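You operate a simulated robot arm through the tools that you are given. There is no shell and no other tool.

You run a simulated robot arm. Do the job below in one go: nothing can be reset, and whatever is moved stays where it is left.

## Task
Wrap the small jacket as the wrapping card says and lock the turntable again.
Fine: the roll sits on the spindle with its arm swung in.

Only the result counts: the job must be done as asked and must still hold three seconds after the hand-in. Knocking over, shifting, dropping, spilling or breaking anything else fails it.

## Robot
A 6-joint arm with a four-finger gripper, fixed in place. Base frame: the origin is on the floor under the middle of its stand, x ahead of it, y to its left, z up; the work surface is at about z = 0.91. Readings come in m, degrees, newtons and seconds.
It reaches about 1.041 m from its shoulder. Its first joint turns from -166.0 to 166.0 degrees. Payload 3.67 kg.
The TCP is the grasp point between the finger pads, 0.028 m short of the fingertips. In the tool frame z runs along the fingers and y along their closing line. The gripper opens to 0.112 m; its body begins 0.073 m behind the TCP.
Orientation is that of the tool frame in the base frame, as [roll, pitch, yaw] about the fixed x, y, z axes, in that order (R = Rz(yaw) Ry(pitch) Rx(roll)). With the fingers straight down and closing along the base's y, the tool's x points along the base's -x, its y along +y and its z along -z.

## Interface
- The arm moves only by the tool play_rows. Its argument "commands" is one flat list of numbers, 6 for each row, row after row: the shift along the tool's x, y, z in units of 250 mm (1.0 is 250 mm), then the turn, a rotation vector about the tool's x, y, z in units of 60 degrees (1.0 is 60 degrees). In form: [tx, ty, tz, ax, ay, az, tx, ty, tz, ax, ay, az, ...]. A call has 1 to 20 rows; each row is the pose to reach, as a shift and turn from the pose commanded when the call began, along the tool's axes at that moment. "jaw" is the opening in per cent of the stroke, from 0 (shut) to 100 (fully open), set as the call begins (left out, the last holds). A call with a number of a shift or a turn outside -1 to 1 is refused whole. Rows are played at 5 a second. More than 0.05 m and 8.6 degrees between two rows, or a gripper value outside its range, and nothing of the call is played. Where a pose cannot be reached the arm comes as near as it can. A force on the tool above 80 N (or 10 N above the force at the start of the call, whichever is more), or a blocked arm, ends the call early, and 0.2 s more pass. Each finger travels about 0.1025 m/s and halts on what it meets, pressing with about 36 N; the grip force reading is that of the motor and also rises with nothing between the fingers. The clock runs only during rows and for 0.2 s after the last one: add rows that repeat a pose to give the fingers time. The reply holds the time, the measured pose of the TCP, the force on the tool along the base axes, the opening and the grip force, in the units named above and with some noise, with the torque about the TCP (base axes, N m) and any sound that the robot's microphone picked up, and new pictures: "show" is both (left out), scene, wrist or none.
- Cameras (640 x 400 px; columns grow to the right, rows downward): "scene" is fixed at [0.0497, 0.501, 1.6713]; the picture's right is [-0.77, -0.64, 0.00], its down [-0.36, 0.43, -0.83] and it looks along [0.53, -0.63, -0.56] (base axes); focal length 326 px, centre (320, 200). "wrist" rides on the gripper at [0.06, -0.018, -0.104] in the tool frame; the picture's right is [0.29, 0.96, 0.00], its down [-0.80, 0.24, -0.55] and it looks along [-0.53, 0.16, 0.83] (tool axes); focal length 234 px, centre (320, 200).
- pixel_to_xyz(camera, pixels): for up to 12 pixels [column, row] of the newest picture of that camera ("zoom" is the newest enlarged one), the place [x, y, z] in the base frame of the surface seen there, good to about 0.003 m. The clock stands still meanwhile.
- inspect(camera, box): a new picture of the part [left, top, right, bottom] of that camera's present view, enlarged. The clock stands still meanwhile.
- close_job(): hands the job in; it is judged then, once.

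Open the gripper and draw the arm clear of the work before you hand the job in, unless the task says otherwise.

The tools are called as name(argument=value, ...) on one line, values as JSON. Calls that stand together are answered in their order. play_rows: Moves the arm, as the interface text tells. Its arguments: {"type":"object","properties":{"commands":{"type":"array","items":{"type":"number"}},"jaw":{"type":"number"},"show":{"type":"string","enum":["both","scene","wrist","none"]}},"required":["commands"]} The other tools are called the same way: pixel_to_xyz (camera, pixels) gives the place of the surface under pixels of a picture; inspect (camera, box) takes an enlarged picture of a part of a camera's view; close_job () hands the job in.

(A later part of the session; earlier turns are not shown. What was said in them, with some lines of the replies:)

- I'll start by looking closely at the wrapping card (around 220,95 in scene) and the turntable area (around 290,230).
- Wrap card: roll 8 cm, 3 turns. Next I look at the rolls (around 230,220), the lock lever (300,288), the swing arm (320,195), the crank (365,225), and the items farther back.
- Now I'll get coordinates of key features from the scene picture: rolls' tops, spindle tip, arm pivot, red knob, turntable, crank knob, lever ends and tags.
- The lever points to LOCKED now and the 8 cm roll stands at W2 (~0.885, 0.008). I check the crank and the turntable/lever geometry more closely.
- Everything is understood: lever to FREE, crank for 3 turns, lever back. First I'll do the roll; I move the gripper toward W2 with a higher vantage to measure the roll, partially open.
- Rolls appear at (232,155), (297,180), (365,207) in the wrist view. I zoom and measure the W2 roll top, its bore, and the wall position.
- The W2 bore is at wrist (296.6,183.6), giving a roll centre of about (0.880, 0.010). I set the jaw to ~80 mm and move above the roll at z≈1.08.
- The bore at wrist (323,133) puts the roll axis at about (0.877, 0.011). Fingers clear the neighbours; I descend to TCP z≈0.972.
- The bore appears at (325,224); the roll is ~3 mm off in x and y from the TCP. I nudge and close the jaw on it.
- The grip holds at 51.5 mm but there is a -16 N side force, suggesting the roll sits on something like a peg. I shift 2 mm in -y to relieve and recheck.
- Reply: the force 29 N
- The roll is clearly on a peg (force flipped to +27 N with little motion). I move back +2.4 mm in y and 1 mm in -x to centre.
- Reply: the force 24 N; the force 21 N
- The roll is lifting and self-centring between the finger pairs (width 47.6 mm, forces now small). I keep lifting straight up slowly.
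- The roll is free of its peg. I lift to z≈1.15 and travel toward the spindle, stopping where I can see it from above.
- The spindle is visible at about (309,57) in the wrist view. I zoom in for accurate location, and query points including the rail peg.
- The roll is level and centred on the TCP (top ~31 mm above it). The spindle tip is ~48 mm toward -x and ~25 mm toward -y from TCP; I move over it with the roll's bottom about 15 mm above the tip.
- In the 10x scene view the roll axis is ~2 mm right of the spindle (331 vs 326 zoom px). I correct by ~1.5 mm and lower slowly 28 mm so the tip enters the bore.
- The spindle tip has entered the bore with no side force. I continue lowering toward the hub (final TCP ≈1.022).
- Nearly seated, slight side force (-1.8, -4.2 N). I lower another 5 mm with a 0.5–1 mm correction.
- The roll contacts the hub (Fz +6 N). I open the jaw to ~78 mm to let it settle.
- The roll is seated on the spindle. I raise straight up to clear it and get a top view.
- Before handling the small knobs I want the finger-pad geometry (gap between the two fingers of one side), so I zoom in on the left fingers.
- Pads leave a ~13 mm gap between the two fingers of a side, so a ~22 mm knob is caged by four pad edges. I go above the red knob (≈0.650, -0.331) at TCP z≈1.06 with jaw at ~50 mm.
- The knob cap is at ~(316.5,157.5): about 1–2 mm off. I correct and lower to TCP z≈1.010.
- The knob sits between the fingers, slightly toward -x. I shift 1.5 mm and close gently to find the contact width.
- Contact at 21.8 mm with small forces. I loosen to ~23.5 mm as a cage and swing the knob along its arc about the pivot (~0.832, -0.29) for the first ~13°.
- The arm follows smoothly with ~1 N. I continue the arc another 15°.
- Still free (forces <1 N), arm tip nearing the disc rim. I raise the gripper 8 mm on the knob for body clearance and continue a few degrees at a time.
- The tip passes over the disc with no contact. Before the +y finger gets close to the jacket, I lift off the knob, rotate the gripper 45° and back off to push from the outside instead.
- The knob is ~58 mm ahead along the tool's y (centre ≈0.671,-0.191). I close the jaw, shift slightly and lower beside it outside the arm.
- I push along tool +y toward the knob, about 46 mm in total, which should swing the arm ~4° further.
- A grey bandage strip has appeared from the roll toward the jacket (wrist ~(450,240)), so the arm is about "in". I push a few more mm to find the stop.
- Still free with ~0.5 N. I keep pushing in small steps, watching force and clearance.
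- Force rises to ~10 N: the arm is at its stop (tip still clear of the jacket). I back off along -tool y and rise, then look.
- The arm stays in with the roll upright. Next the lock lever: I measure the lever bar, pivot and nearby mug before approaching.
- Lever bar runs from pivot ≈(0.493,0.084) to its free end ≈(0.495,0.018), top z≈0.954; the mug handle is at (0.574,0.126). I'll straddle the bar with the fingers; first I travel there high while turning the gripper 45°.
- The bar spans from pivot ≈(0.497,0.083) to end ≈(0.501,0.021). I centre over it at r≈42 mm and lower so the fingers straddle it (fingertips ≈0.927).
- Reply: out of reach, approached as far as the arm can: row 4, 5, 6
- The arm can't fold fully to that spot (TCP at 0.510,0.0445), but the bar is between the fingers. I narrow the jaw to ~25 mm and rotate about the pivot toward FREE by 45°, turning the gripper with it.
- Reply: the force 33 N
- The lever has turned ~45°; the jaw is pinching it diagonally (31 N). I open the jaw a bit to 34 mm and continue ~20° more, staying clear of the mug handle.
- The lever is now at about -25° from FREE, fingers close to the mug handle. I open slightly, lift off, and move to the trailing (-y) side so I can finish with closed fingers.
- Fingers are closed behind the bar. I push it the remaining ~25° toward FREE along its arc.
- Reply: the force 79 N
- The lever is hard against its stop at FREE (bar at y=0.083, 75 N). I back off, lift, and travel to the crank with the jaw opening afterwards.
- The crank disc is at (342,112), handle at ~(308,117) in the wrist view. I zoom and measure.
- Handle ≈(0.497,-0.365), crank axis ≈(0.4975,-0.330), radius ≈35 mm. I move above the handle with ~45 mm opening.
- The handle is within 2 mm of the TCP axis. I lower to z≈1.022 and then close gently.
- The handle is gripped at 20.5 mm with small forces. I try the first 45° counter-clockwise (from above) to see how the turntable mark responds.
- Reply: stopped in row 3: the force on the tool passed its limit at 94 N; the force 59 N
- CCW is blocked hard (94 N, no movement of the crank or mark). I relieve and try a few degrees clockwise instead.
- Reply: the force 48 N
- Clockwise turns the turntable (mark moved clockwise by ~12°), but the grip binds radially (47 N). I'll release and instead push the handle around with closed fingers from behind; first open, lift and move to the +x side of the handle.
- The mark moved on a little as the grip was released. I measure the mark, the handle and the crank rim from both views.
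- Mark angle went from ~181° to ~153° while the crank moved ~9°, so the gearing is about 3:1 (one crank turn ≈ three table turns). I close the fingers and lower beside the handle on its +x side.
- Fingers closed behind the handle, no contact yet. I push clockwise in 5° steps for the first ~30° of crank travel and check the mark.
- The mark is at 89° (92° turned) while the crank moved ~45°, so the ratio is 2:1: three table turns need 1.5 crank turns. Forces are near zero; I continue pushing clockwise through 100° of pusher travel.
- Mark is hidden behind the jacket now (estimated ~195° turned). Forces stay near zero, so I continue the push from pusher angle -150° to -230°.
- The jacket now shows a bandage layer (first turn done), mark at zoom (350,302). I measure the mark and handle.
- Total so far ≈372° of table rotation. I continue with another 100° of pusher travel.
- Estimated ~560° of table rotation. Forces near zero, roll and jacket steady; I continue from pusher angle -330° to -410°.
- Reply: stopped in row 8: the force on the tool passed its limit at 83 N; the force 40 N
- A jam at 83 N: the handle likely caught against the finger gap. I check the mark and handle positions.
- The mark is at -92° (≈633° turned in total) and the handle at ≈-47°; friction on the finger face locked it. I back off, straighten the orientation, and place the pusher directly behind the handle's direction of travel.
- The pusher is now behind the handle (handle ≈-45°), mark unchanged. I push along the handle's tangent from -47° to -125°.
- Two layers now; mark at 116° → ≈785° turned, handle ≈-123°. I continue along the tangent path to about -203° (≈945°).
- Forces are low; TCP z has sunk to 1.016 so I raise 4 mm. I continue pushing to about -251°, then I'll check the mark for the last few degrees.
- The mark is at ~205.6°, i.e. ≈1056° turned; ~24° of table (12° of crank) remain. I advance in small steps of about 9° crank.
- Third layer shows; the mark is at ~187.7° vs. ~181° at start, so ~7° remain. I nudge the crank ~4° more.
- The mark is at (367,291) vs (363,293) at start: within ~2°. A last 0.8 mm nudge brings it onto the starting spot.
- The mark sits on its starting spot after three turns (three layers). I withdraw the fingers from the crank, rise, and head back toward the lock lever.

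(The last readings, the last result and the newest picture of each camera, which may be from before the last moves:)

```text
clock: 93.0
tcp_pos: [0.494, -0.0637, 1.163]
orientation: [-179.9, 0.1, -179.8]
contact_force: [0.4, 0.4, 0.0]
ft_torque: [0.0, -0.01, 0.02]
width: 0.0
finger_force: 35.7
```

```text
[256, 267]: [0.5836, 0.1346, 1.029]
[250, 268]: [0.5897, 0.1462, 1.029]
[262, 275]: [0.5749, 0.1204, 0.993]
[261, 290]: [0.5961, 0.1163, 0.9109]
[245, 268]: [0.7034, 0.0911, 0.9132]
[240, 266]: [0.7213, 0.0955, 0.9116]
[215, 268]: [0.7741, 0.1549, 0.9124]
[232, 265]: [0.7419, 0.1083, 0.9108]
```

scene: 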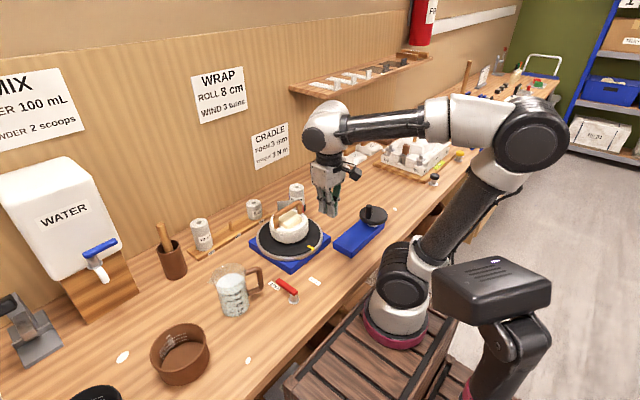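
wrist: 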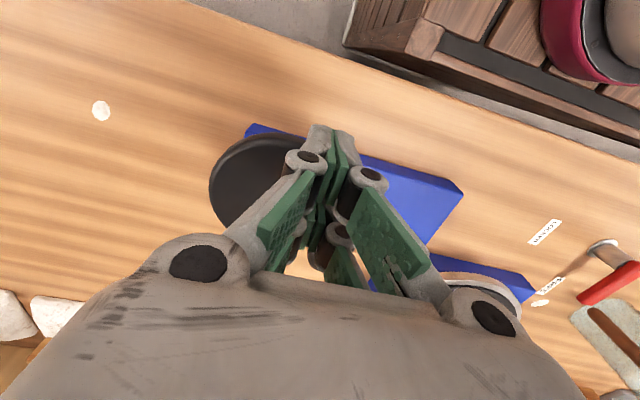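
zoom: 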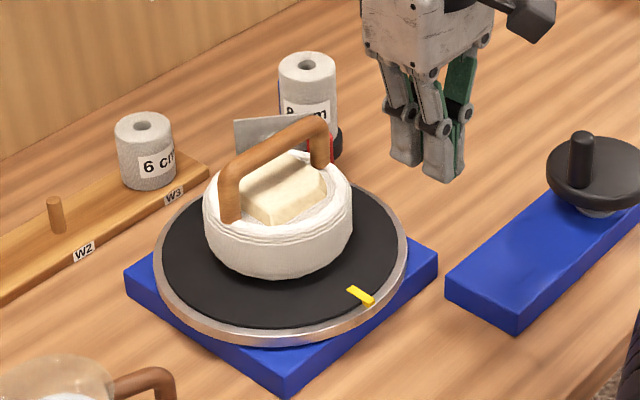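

The mark remains in place. I move above the lever (TCP ≈0.528,0.083) with the jaw open ~43 mm.

play_rows(commands=[-0.034, 0.147, 0, 0, 0, 0, -0.068, 0.294, 0, 0, 0, 0, -0.102, 0.44, 0.05, 0, 0, 0, -0.136, 0.587, 0.15, 0, 0, 0, -0.136, 0.587, 0.3, 0, 0, 0, -0.136, 0.587, 0.44, 0, 0, 0, -0.136, 0.587, 0.44, 0, 0, 0], jaw=38, show="both")

inspect(camera="wrist", box=[230, 60, 430, 260])

inspect(camera="scene", box=[230, 220, 350, 320])

```text
clock: 94.6
tcp_pos: [0.5256, 0.0821, 1.0486]
orientation: [-179.8, 0.1, -179.9]
contact_force: [0.1, 0.0, 0.0]
ft_torque: [0.04, -0.01, -0.02]
width: 0.0427
finger_force: 0.0
```

scene: 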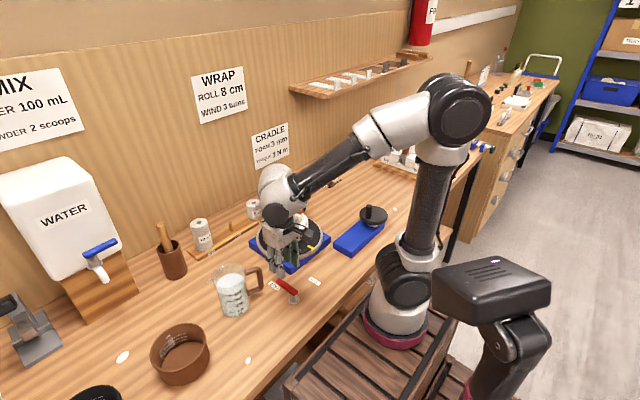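
wrist: 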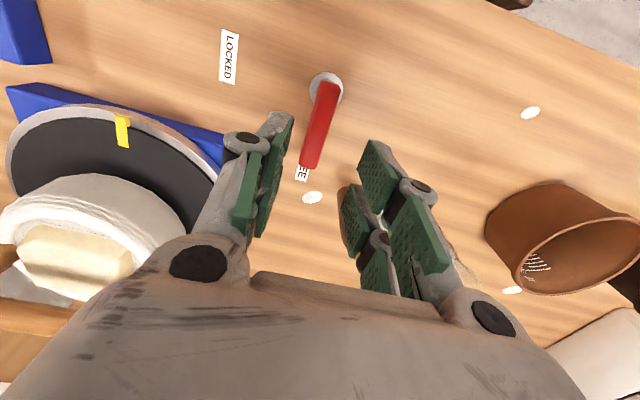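

```text
2.00 times, centred on (330, 160) of wrist
```

zoom: 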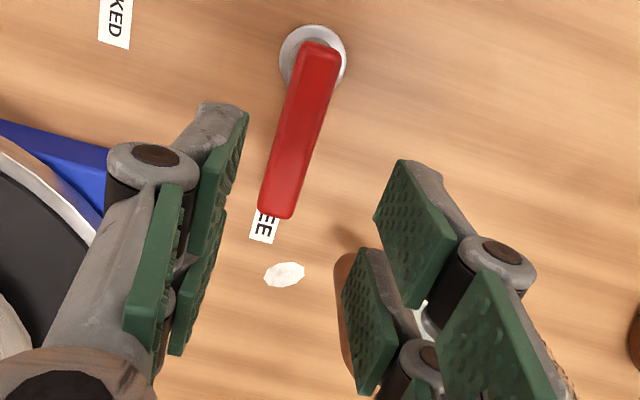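

```text
4.00 times, centred on (290, 270) of scene
```

zoom: 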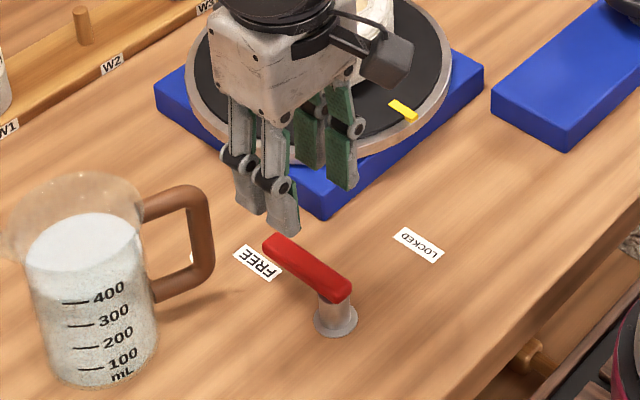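

The bar is centred between the fingers with the mug handle ~23 mm beyond the far finger. I lower straight down to z≈0.968, 4 mm closer to the pivot.

play_rows(commands=[0.016, 0, 0.06, 0, 0, 0, 0.016, 0, 0.13, 0, 0, 0, 0.016, 0, 0.2, 0, 0, 0, 0.016, 0, 0.26, 0, 0, 0, 0.016, 0, 0.322, 0, 0, 0, 0.016, 0, 0.322, 0, 0, 0], jaw=38, show="both")

inspect(camera="wrist", box=[230, 60, 430, 260])

inspect(camera="scene", box=[230, 220, 350, 320])

```text
clock: 96.0
tcp_pos: [0.5226, 0.0814, 0.9687]
orientation: [-179.9, 0.2, -180.0]
contact_force: [0.3, 0.3, -0.2]
ft_torque: [0.03, -0.02, 0.01]
width: 0.0425
finger_force: 0.0
```

scene: 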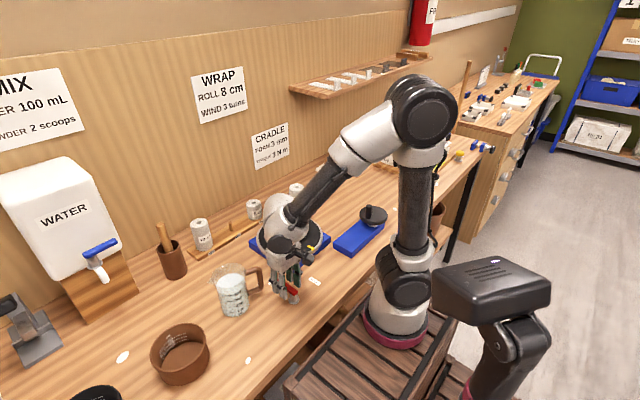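
wrist: 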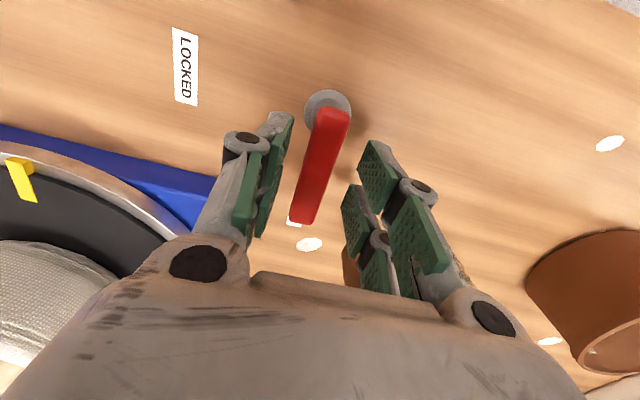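

```text
2.00 times, centred on (330, 160) of wrist
```

zoom: 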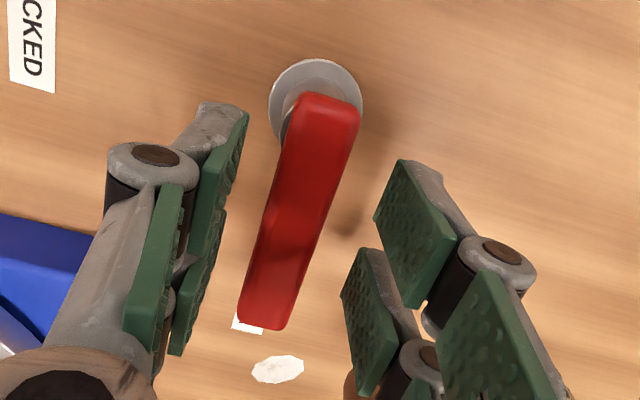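

```text
4.00 times, centred on (290, 270) of scene
```

zoom: 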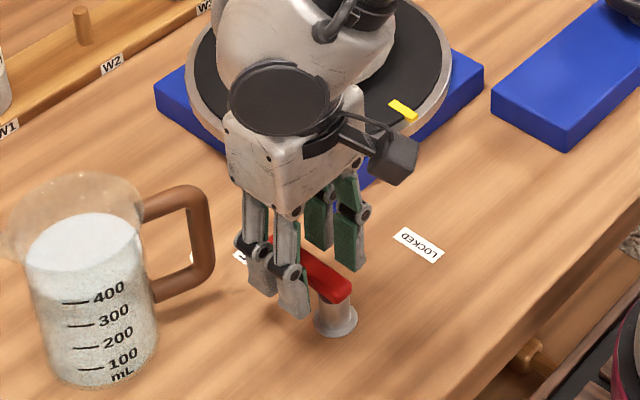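

The fingers straddle the bar. I now rotate clockwise about the pivot by 40°, turning the gripper along, with the +y fingers pushing the bar.

play_rows(commands=[-0.001, -0.026, 0, 0, 0, 0, -0.0016, -0.0496, 0, 0, 0, 0, -0.0008, -0.0648, 0, 0, 0, 0.133, 0.0024, -0.0808, 0, 0, 0, 0.267, 0.008, -0.0968, 0, 0, 0, 0.4, 0.0164, -0.1132, 0, 0, 0, 0.533, 0.0276, -0.1292, 0, 0, 0, 0.667], show="both")

inspect(camera="wrist", box=[230, 60, 430, 260])

inspect(camera="scene", box=[230, 220, 350, 320])

```text
clock: 97.6
tcp_pos: [0.5153, 0.0489, 0.9722]
orientation: [-179.8, 0.1, 139.9]
contact_force: [1.4, 3.0, 0.0]
ft_torque: [0.09, -0.05, -0.03]
width: 0.0441
finger_force: 1.1
```

scene: 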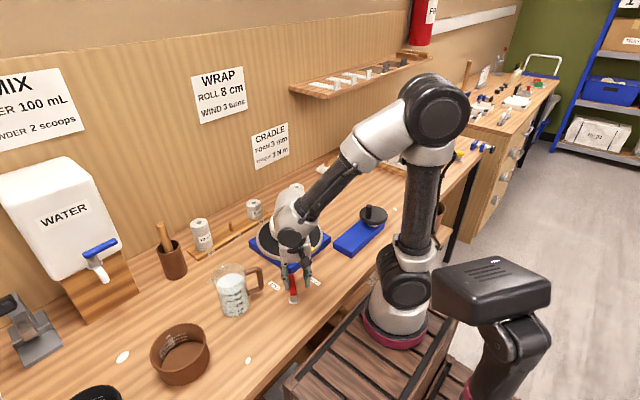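
wrist: 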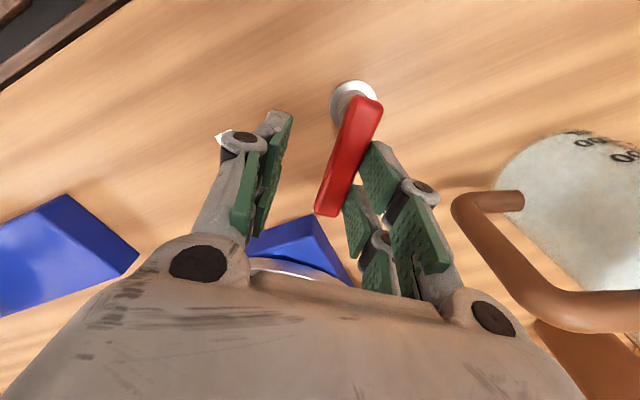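

```text
2.00 times, centred on (330, 160) of wrist
```

zoom: 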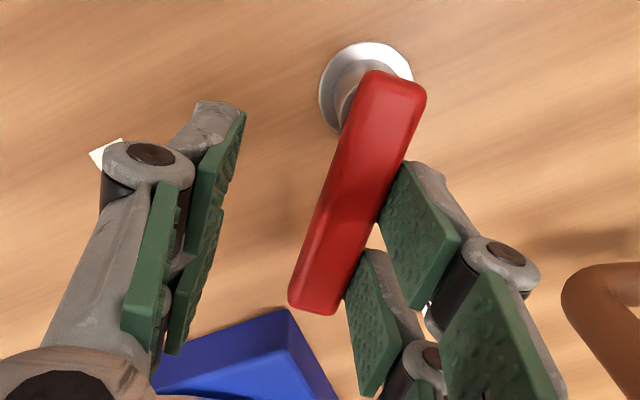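

```text
4.00 times, centred on (290, 270) of scene
```

zoom: 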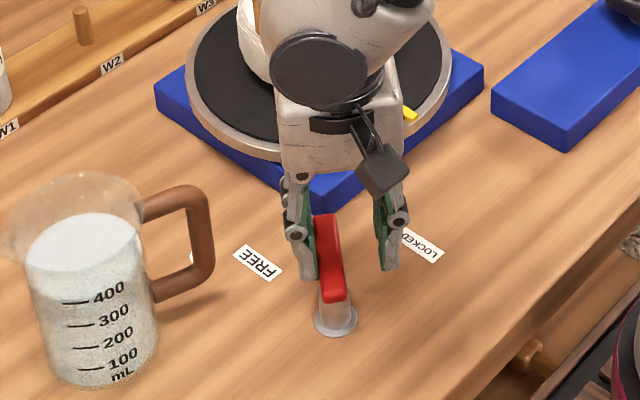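

The lever is at about -40°. I lift off, shift over to its +x/+y side, then close and lower to finish as a pusher (the straddle would run out of reach).

play_rows(commands=[0, -0.008, -0.06, 0, 0, 0, 0, -0.008, -0.12, 0, 0, 0, 0, -0.008, -0.17, 0, 0, 0, -0.018, 0.08, -0.17, 0, 0, 0, -0.036, 0.1764, -0.17, 0, 0, 0, -0.036, 0.1764, -0.17, 0, 0, 0], jaw=40, show="none")

play_rows(commands=[0, 0, 0, 0, 0, 0, 0, 0, 0, 0, 0, 0, 0, 0, 0, 0, 0, 0], jaw=0, show="both")

inspect(camera="wrist", box=[210, 60, 430, 260])

inspect(camera="scene", box=[230, 220, 350, 320])

```text
clock: 99.0
tcp_pos: [0.5511, 0.0788, 1.0118]
orientation: [-179.8, 0.2, 140.1]
contact_force: [0.0, -0.5, 0.6]
ft_torque: [-0.03, -0.02, -0.03]
width: 0.0445
finger_force: 0.1
```

```text
clock: 99.8
tcp_pos: [0.5501, 0.0789, 1.0123]
orientation: [-179.9, 0.2, 140.1]
contact_force: [-0.3, -0.2, 0.0]
ft_torque: [0.01, 0.02, 0.03]
width: 0.0003
finger_force: 35.4
```

scene: 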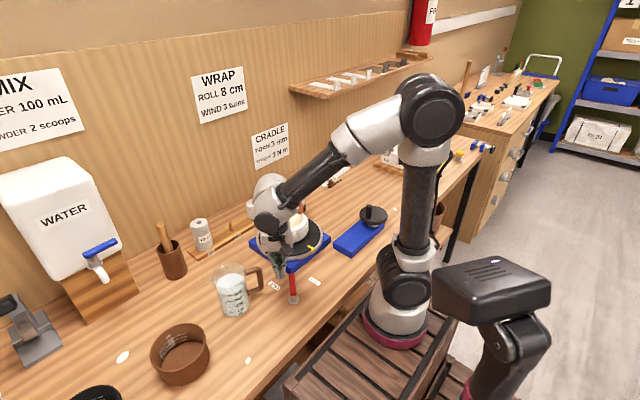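
wrist: 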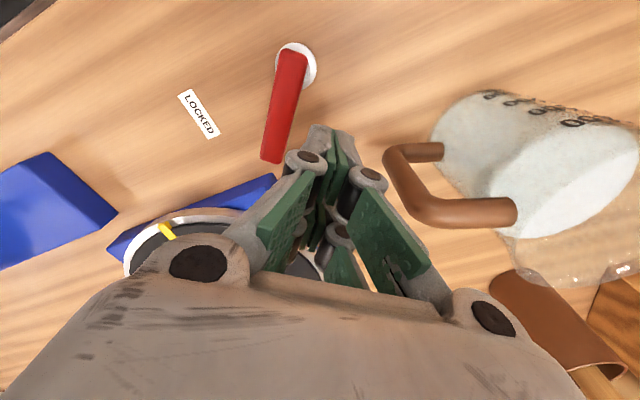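

```text
2.00 times, centred on (320, 160) of wrist
```

zoom: 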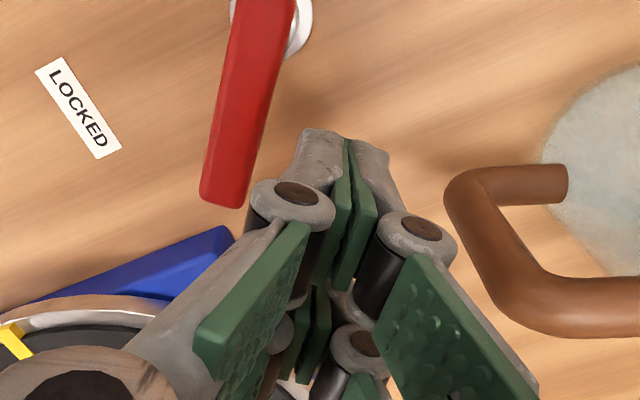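

```text
4.00 times, centred on (290, 270) of scene
```

zoom: 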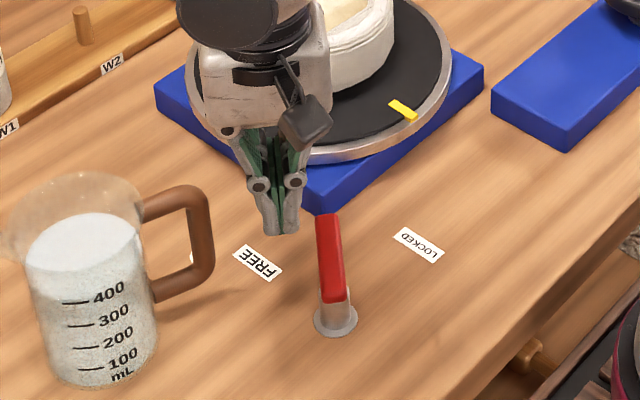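

Fingers are closed, ~10 mm clear of the bar and well clear of the mug handle. I lower to z≈0.966 and begin pushing toward LOCKED.

play_rows(commands=[0, 0, 0.06, 0, 0, 0, 0, 0, 0.12, 0, 0, 0, 0, 0, 0.185, 0, 0, 0, 0, 0, 0.185, 0, 0, 0], jaw=0, show="none")

```text
clock: 100.8
tcp_pos: [0.5536, 0.0775, 0.9672]
orientation: [-179.9, 0.2, 140.1]
contact_force: [0.1, 0.0, 0.0]
ft_torque: [-0.02, -0.02, 0.01]
width: 0.0
finger_force: 35.9
```

play_rows(commands=[0.0016, -0.0304, 0, 0, 0, 0, -0.0072, -0.05, 0, 0, 0, 0.1, -0.014, -0.07, 0, 0, 0, 0.2, -0.0184, -0.0908, 0, 0, 0, 0.3, -0.0208, -0.112, 0, 0, 0, 0.4, -0.0212, -0.1332, 0, 0, 0, 0.5, -0.0192, -0.1544, 0, 0, 0, 0.6, -0.0152, -0.1752, 0, 0, 0, 0.7], jaw=0, show="both")

inspect(camera="wrist", box=[210, 60, 430, 260])

inspect(camera="scene", box=[230, 220, 350, 320])

```text
clock: 102.6
tcp_pos: [0.5263, 0.0414, 0.9669]
orientation: [179.8, 0.3, 98.1]
contact_force: [0.3, 1.1, 0.0]
ft_torque: [-0.01, -0.02, 0.02]
width: 0.0001
finger_force: 35.7
```

scene: 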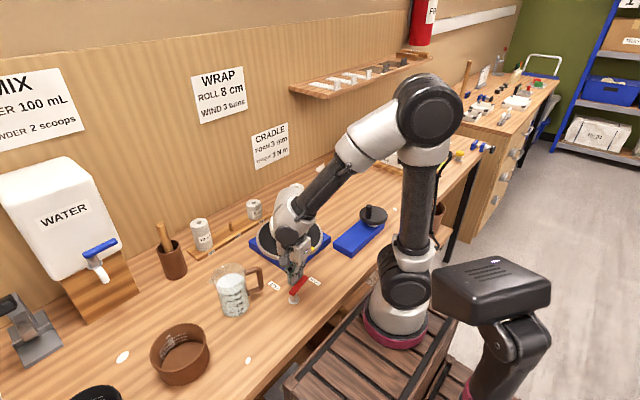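
wrist: 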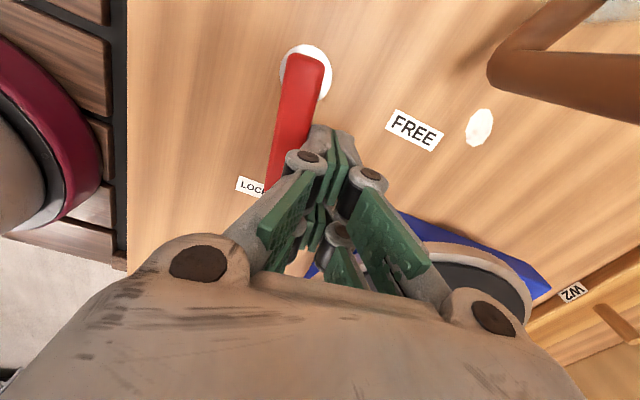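

```text
2.00 times, centred on (320, 160) of wrist
```

zoom: 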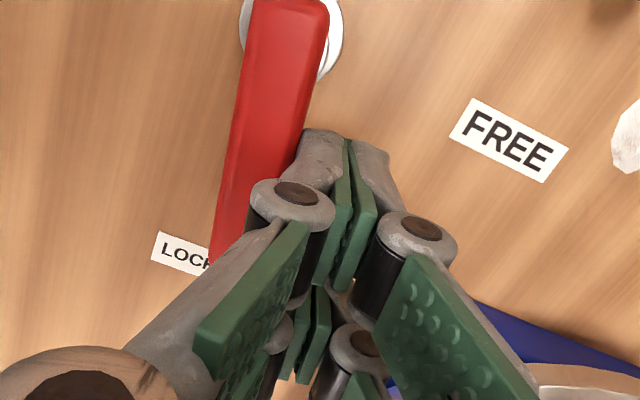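

```text
4.00 times, centred on (290, 270) of scene
```

zoom: 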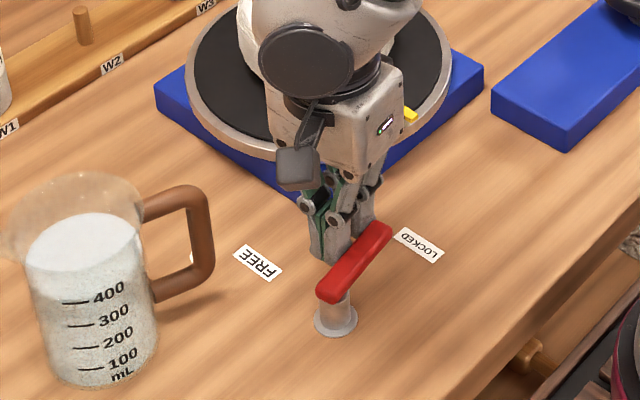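

Nearly at LOCKED with very low force. I push the last few degrees until the stop is felt.

play_rows(commands=[-0.005, -0.01, 0, 0, 0, 0.05, -0.009, -0.0196, 0, 0, 0, 0.1, -0.012, -0.0296, 0, 0, 0, 0.12], jaw=0, show="scene")

inspect(camera="scene", box=[230, 220, 350, 320])

```text
clock: 103.4
tcp_pos: [0.5209, 0.0373, 0.9675]
orientation: [179.8, 0.2, 90.9]
contact_force: [9.8, 3.7, 3.2]
ft_torque: [0.09, -0.15, -0.3]
width: 0.0002
finger_force: 35.5
```

scene: 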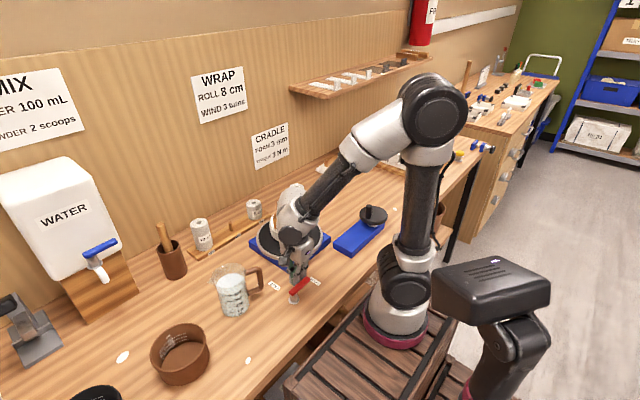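

```text
4.00 times, centred on (290, 270) of scene
```

zoom: 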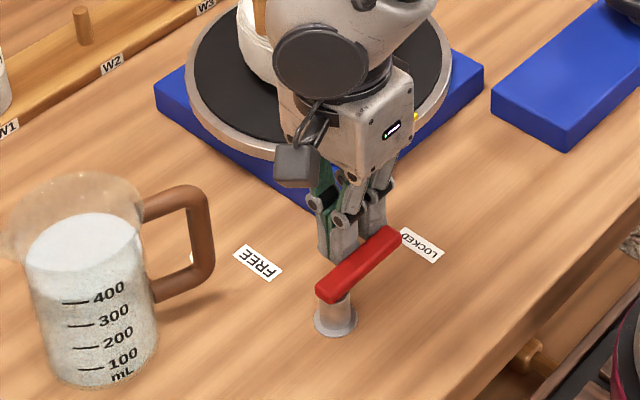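

play_rows(commands=[0, -0.006, 0, 0, 0, 0, 0, -0.01, 0, 0, 0, 0], jaw=0, show="none")

pixel_to_xyz(camera="zoom", pixels=[[335, 288], [360, 265], [385, 243], [392, 236]])

```text
clock: 104.0
tcp_pos: [0.5199, 0.0395, 0.9664]
orientation: [179.7, 0.1, 90.8]
contact_force: [38.7, -12.0, 10.3]
ft_torque: [0.08, -0.53, -0.79]
width: 0.0002
finger_force: 35.8
```

```text
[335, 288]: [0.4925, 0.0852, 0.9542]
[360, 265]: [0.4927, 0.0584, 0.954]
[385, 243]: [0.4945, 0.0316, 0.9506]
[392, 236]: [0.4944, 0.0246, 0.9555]
```

Force rises to 39 N at the stop and the bar lies straight along LOCKED (x≈0.493). I back off, lift clear and inspect everything.

play_rows(commands=[0, 0.02, 0, 0, 0, 0, 0, 0.06, 0, 0, 0, 0, 0, 0.06, -0.12, 0, 0, 0, 0, 0.06, -0.3, 0, 0, 0, 0, 0.06, -0.48, 0, 0, 0, -0.1, 0.04, -0.66, 0, 0, 0, -0.26, 0.0, -0.8, 0, 0, 0, -0.42, -0.04, -0.9, 0, 0, 0, -0.58, -0.08, -1.0, 0, 0, 0, -0.74, -0.1, -1.0, 0, 0, 0], jaw=0, show="both")

inspect(camera="scene", box=[250, 170, 350, 275])

inspect(camera="scene", box=[230, 220, 350, 320])

```text
refused: row 6 steps farther than a row can; nothing moved
```

```text
3.81 times, centred on (300, 222) of scene
```

zoom: 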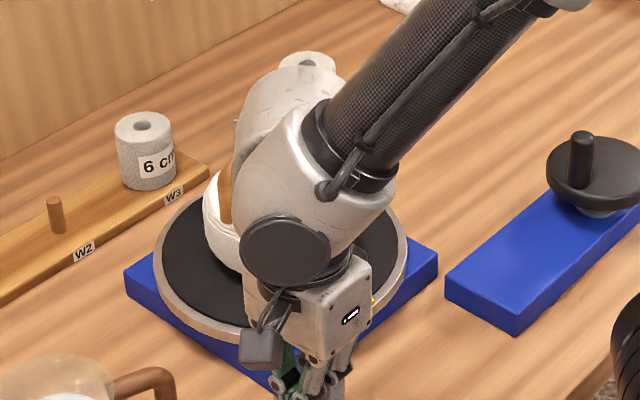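

```text
4.00 times, centred on (290, 270) of scene
```

zoom: 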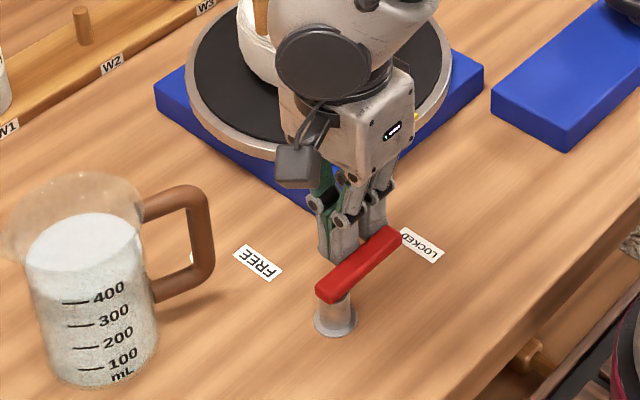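

One row stepped too far; I redo it with smaller steps: back off, then lift straight up.

play_rows(commands=[0, 0.02, 0, 0, 0, 0, 0, 0.06, 0, 0, 0, 0, 0, 0.06, -0.12, 0, 0, 0, 0, 0.06, -0.28, 0, 0, 0, 0, 0.06, -0.44, 0, 0, 0, 0, 0.06, -0.6, 0, 0, 0, 0, 0.06, -0.76, 0, 0, 0, 0, 0.06, -0.9, 0, 0, 0, 0, 0.06, -1.0, 0, 0, 0], jaw=0, show="both")

inspect(camera="scene", box=[250, 170, 350, 275])

inspect(camera="scene", box=[230, 220, 350, 320])

```text
clock: 106.0
tcp_pos: [0.5321, 0.0392, 1.2154]
orientation: [179.9, 0.2, 90.8]
contact_force: [-0.1, -0.5, 1.2]
ft_torque: [0.0, 0.03, 0.0]
width: 0.0
finger_force: 35.9
```

scene: 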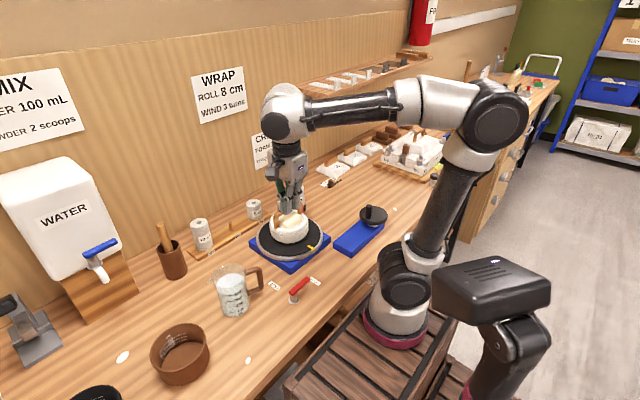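
wrist: 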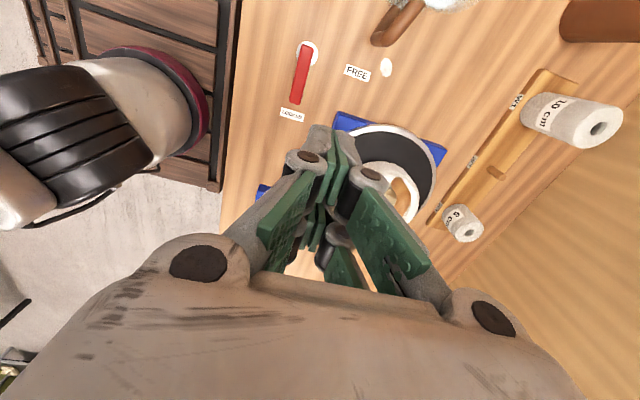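

```text
3.81 times, centred on (300, 222) of scene
```

zoom: 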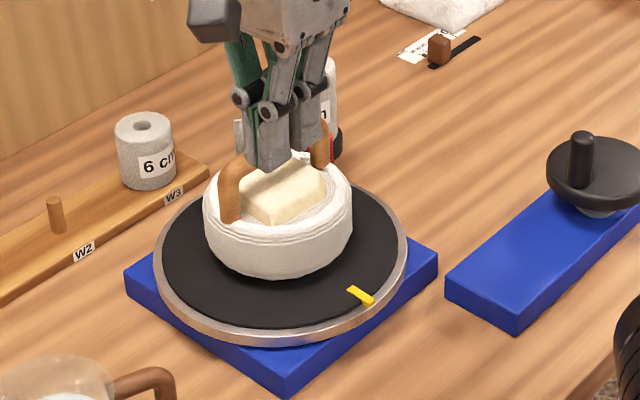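

```text
4.00 times, centred on (290, 270) of scene
```

zoom: 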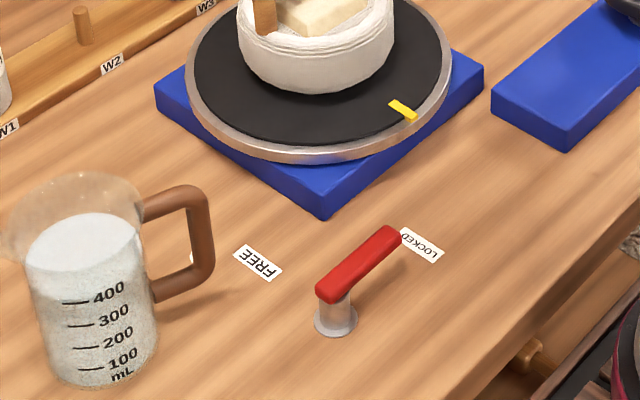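

The lever is on LOCKED and the mark is unchanged. I open the gripper, rise further and move aside so I can verify the roll and arm.

play_rows(commands=[0.0, 0, -0.12, 0, 0, 0, 0.0, -0.04, -0.24, 0, 0, 0, 0.08, -0.08, -0.36, 0, 0, 0, 0.2, -0.1, -0.44, 0, 0, 0, 0.34, -0.1, -0.48, 0, 0, 0, 0.34, -0.1, -0.48, 0, 0, 0], jaw=100, show="both")

inspect(camera="scene", box=[250, 165, 350, 275])

inspect(camera="scene", box=[265, 175, 325, 225])

```text
clock: 107.4
tcp_pos: [0.5047, 0.1225, 1.3352]
orientation: [180.0, 0.1, 90.9]
contact_force: [0.3, 0.3, 0.4]
ft_torque: [0.01, 0.01, 0.03]
width: 0.112
finger_force: 0.1
```

scene: 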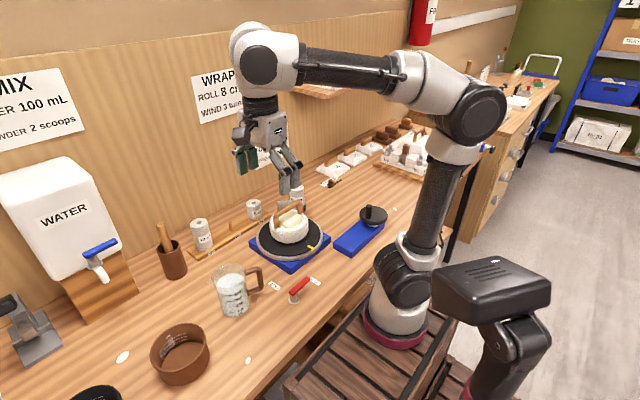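
wrist: 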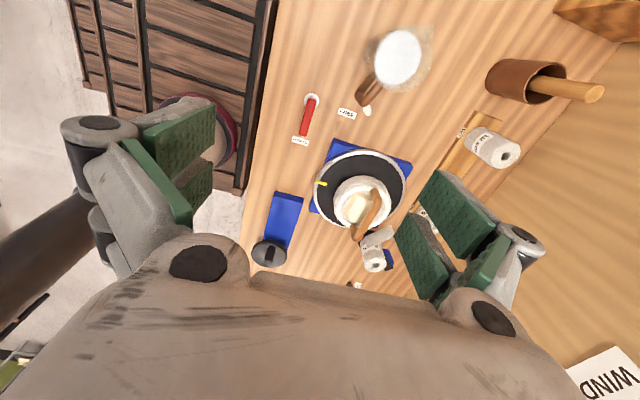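

```text
3.64 times, centred on (300, 220) of scene
```

zoom: 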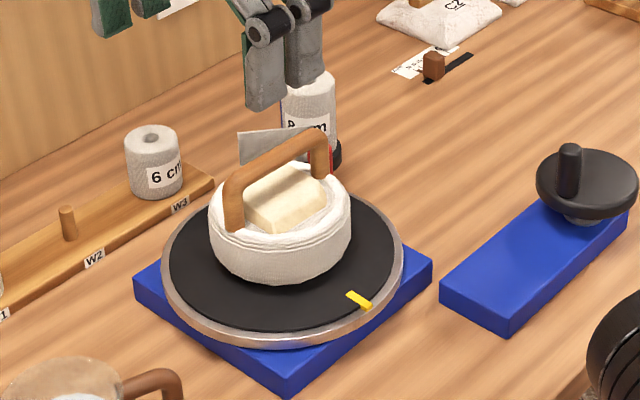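

```text
8.00 times, centred on (295, 200) of scene
```

zoom: 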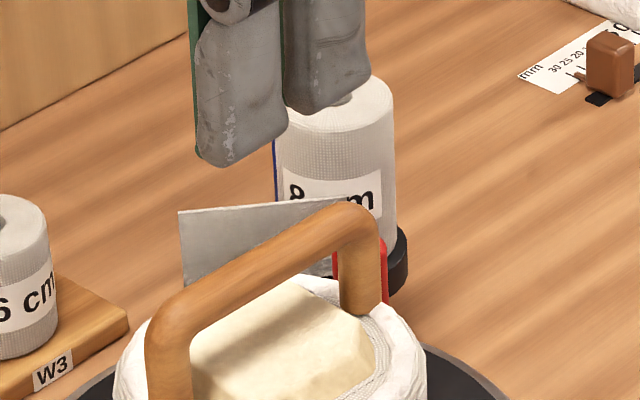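

Everything checks out. The roll sits on the spindle with the arm swung in, the jacket carries three layers, and the mark is back on its starting spot at zoom (358,299). The lever is on LOCKED, the gripper is open and clear, and nothing else has moved. I hand the job in.

close_job()

```text
The job is handed in.
```

The small jacket is wrapped as the card says, the turntable is locked again, and I've handed the job in. I don't have the verdict.

- **Roll:** the 8 cm roll from W2 is on the spindle, with its arm swung in to the stop.
- **Winding:** three turns, all clockwise. The yellow mark is back on its starting spot, within a few degrees, and three bandage layers show on the jacket.
- **Lock:** the lever was freed for winding and is now pushed back against its stop at LOCKED.
- **Surroundings:** the mug, the other two rolls and the rest of the bench are where they were. The gripper is open and clear of the work.

While working out the crank, I first tried it counter-clockwise. It was blocked and the force limit stopped the arm at 94 N. A later clockwise push jammed at 83 N. The turntable didn't move on the blocked try, and the mark didn't move when I backed off the jam. I saw no damage from either.
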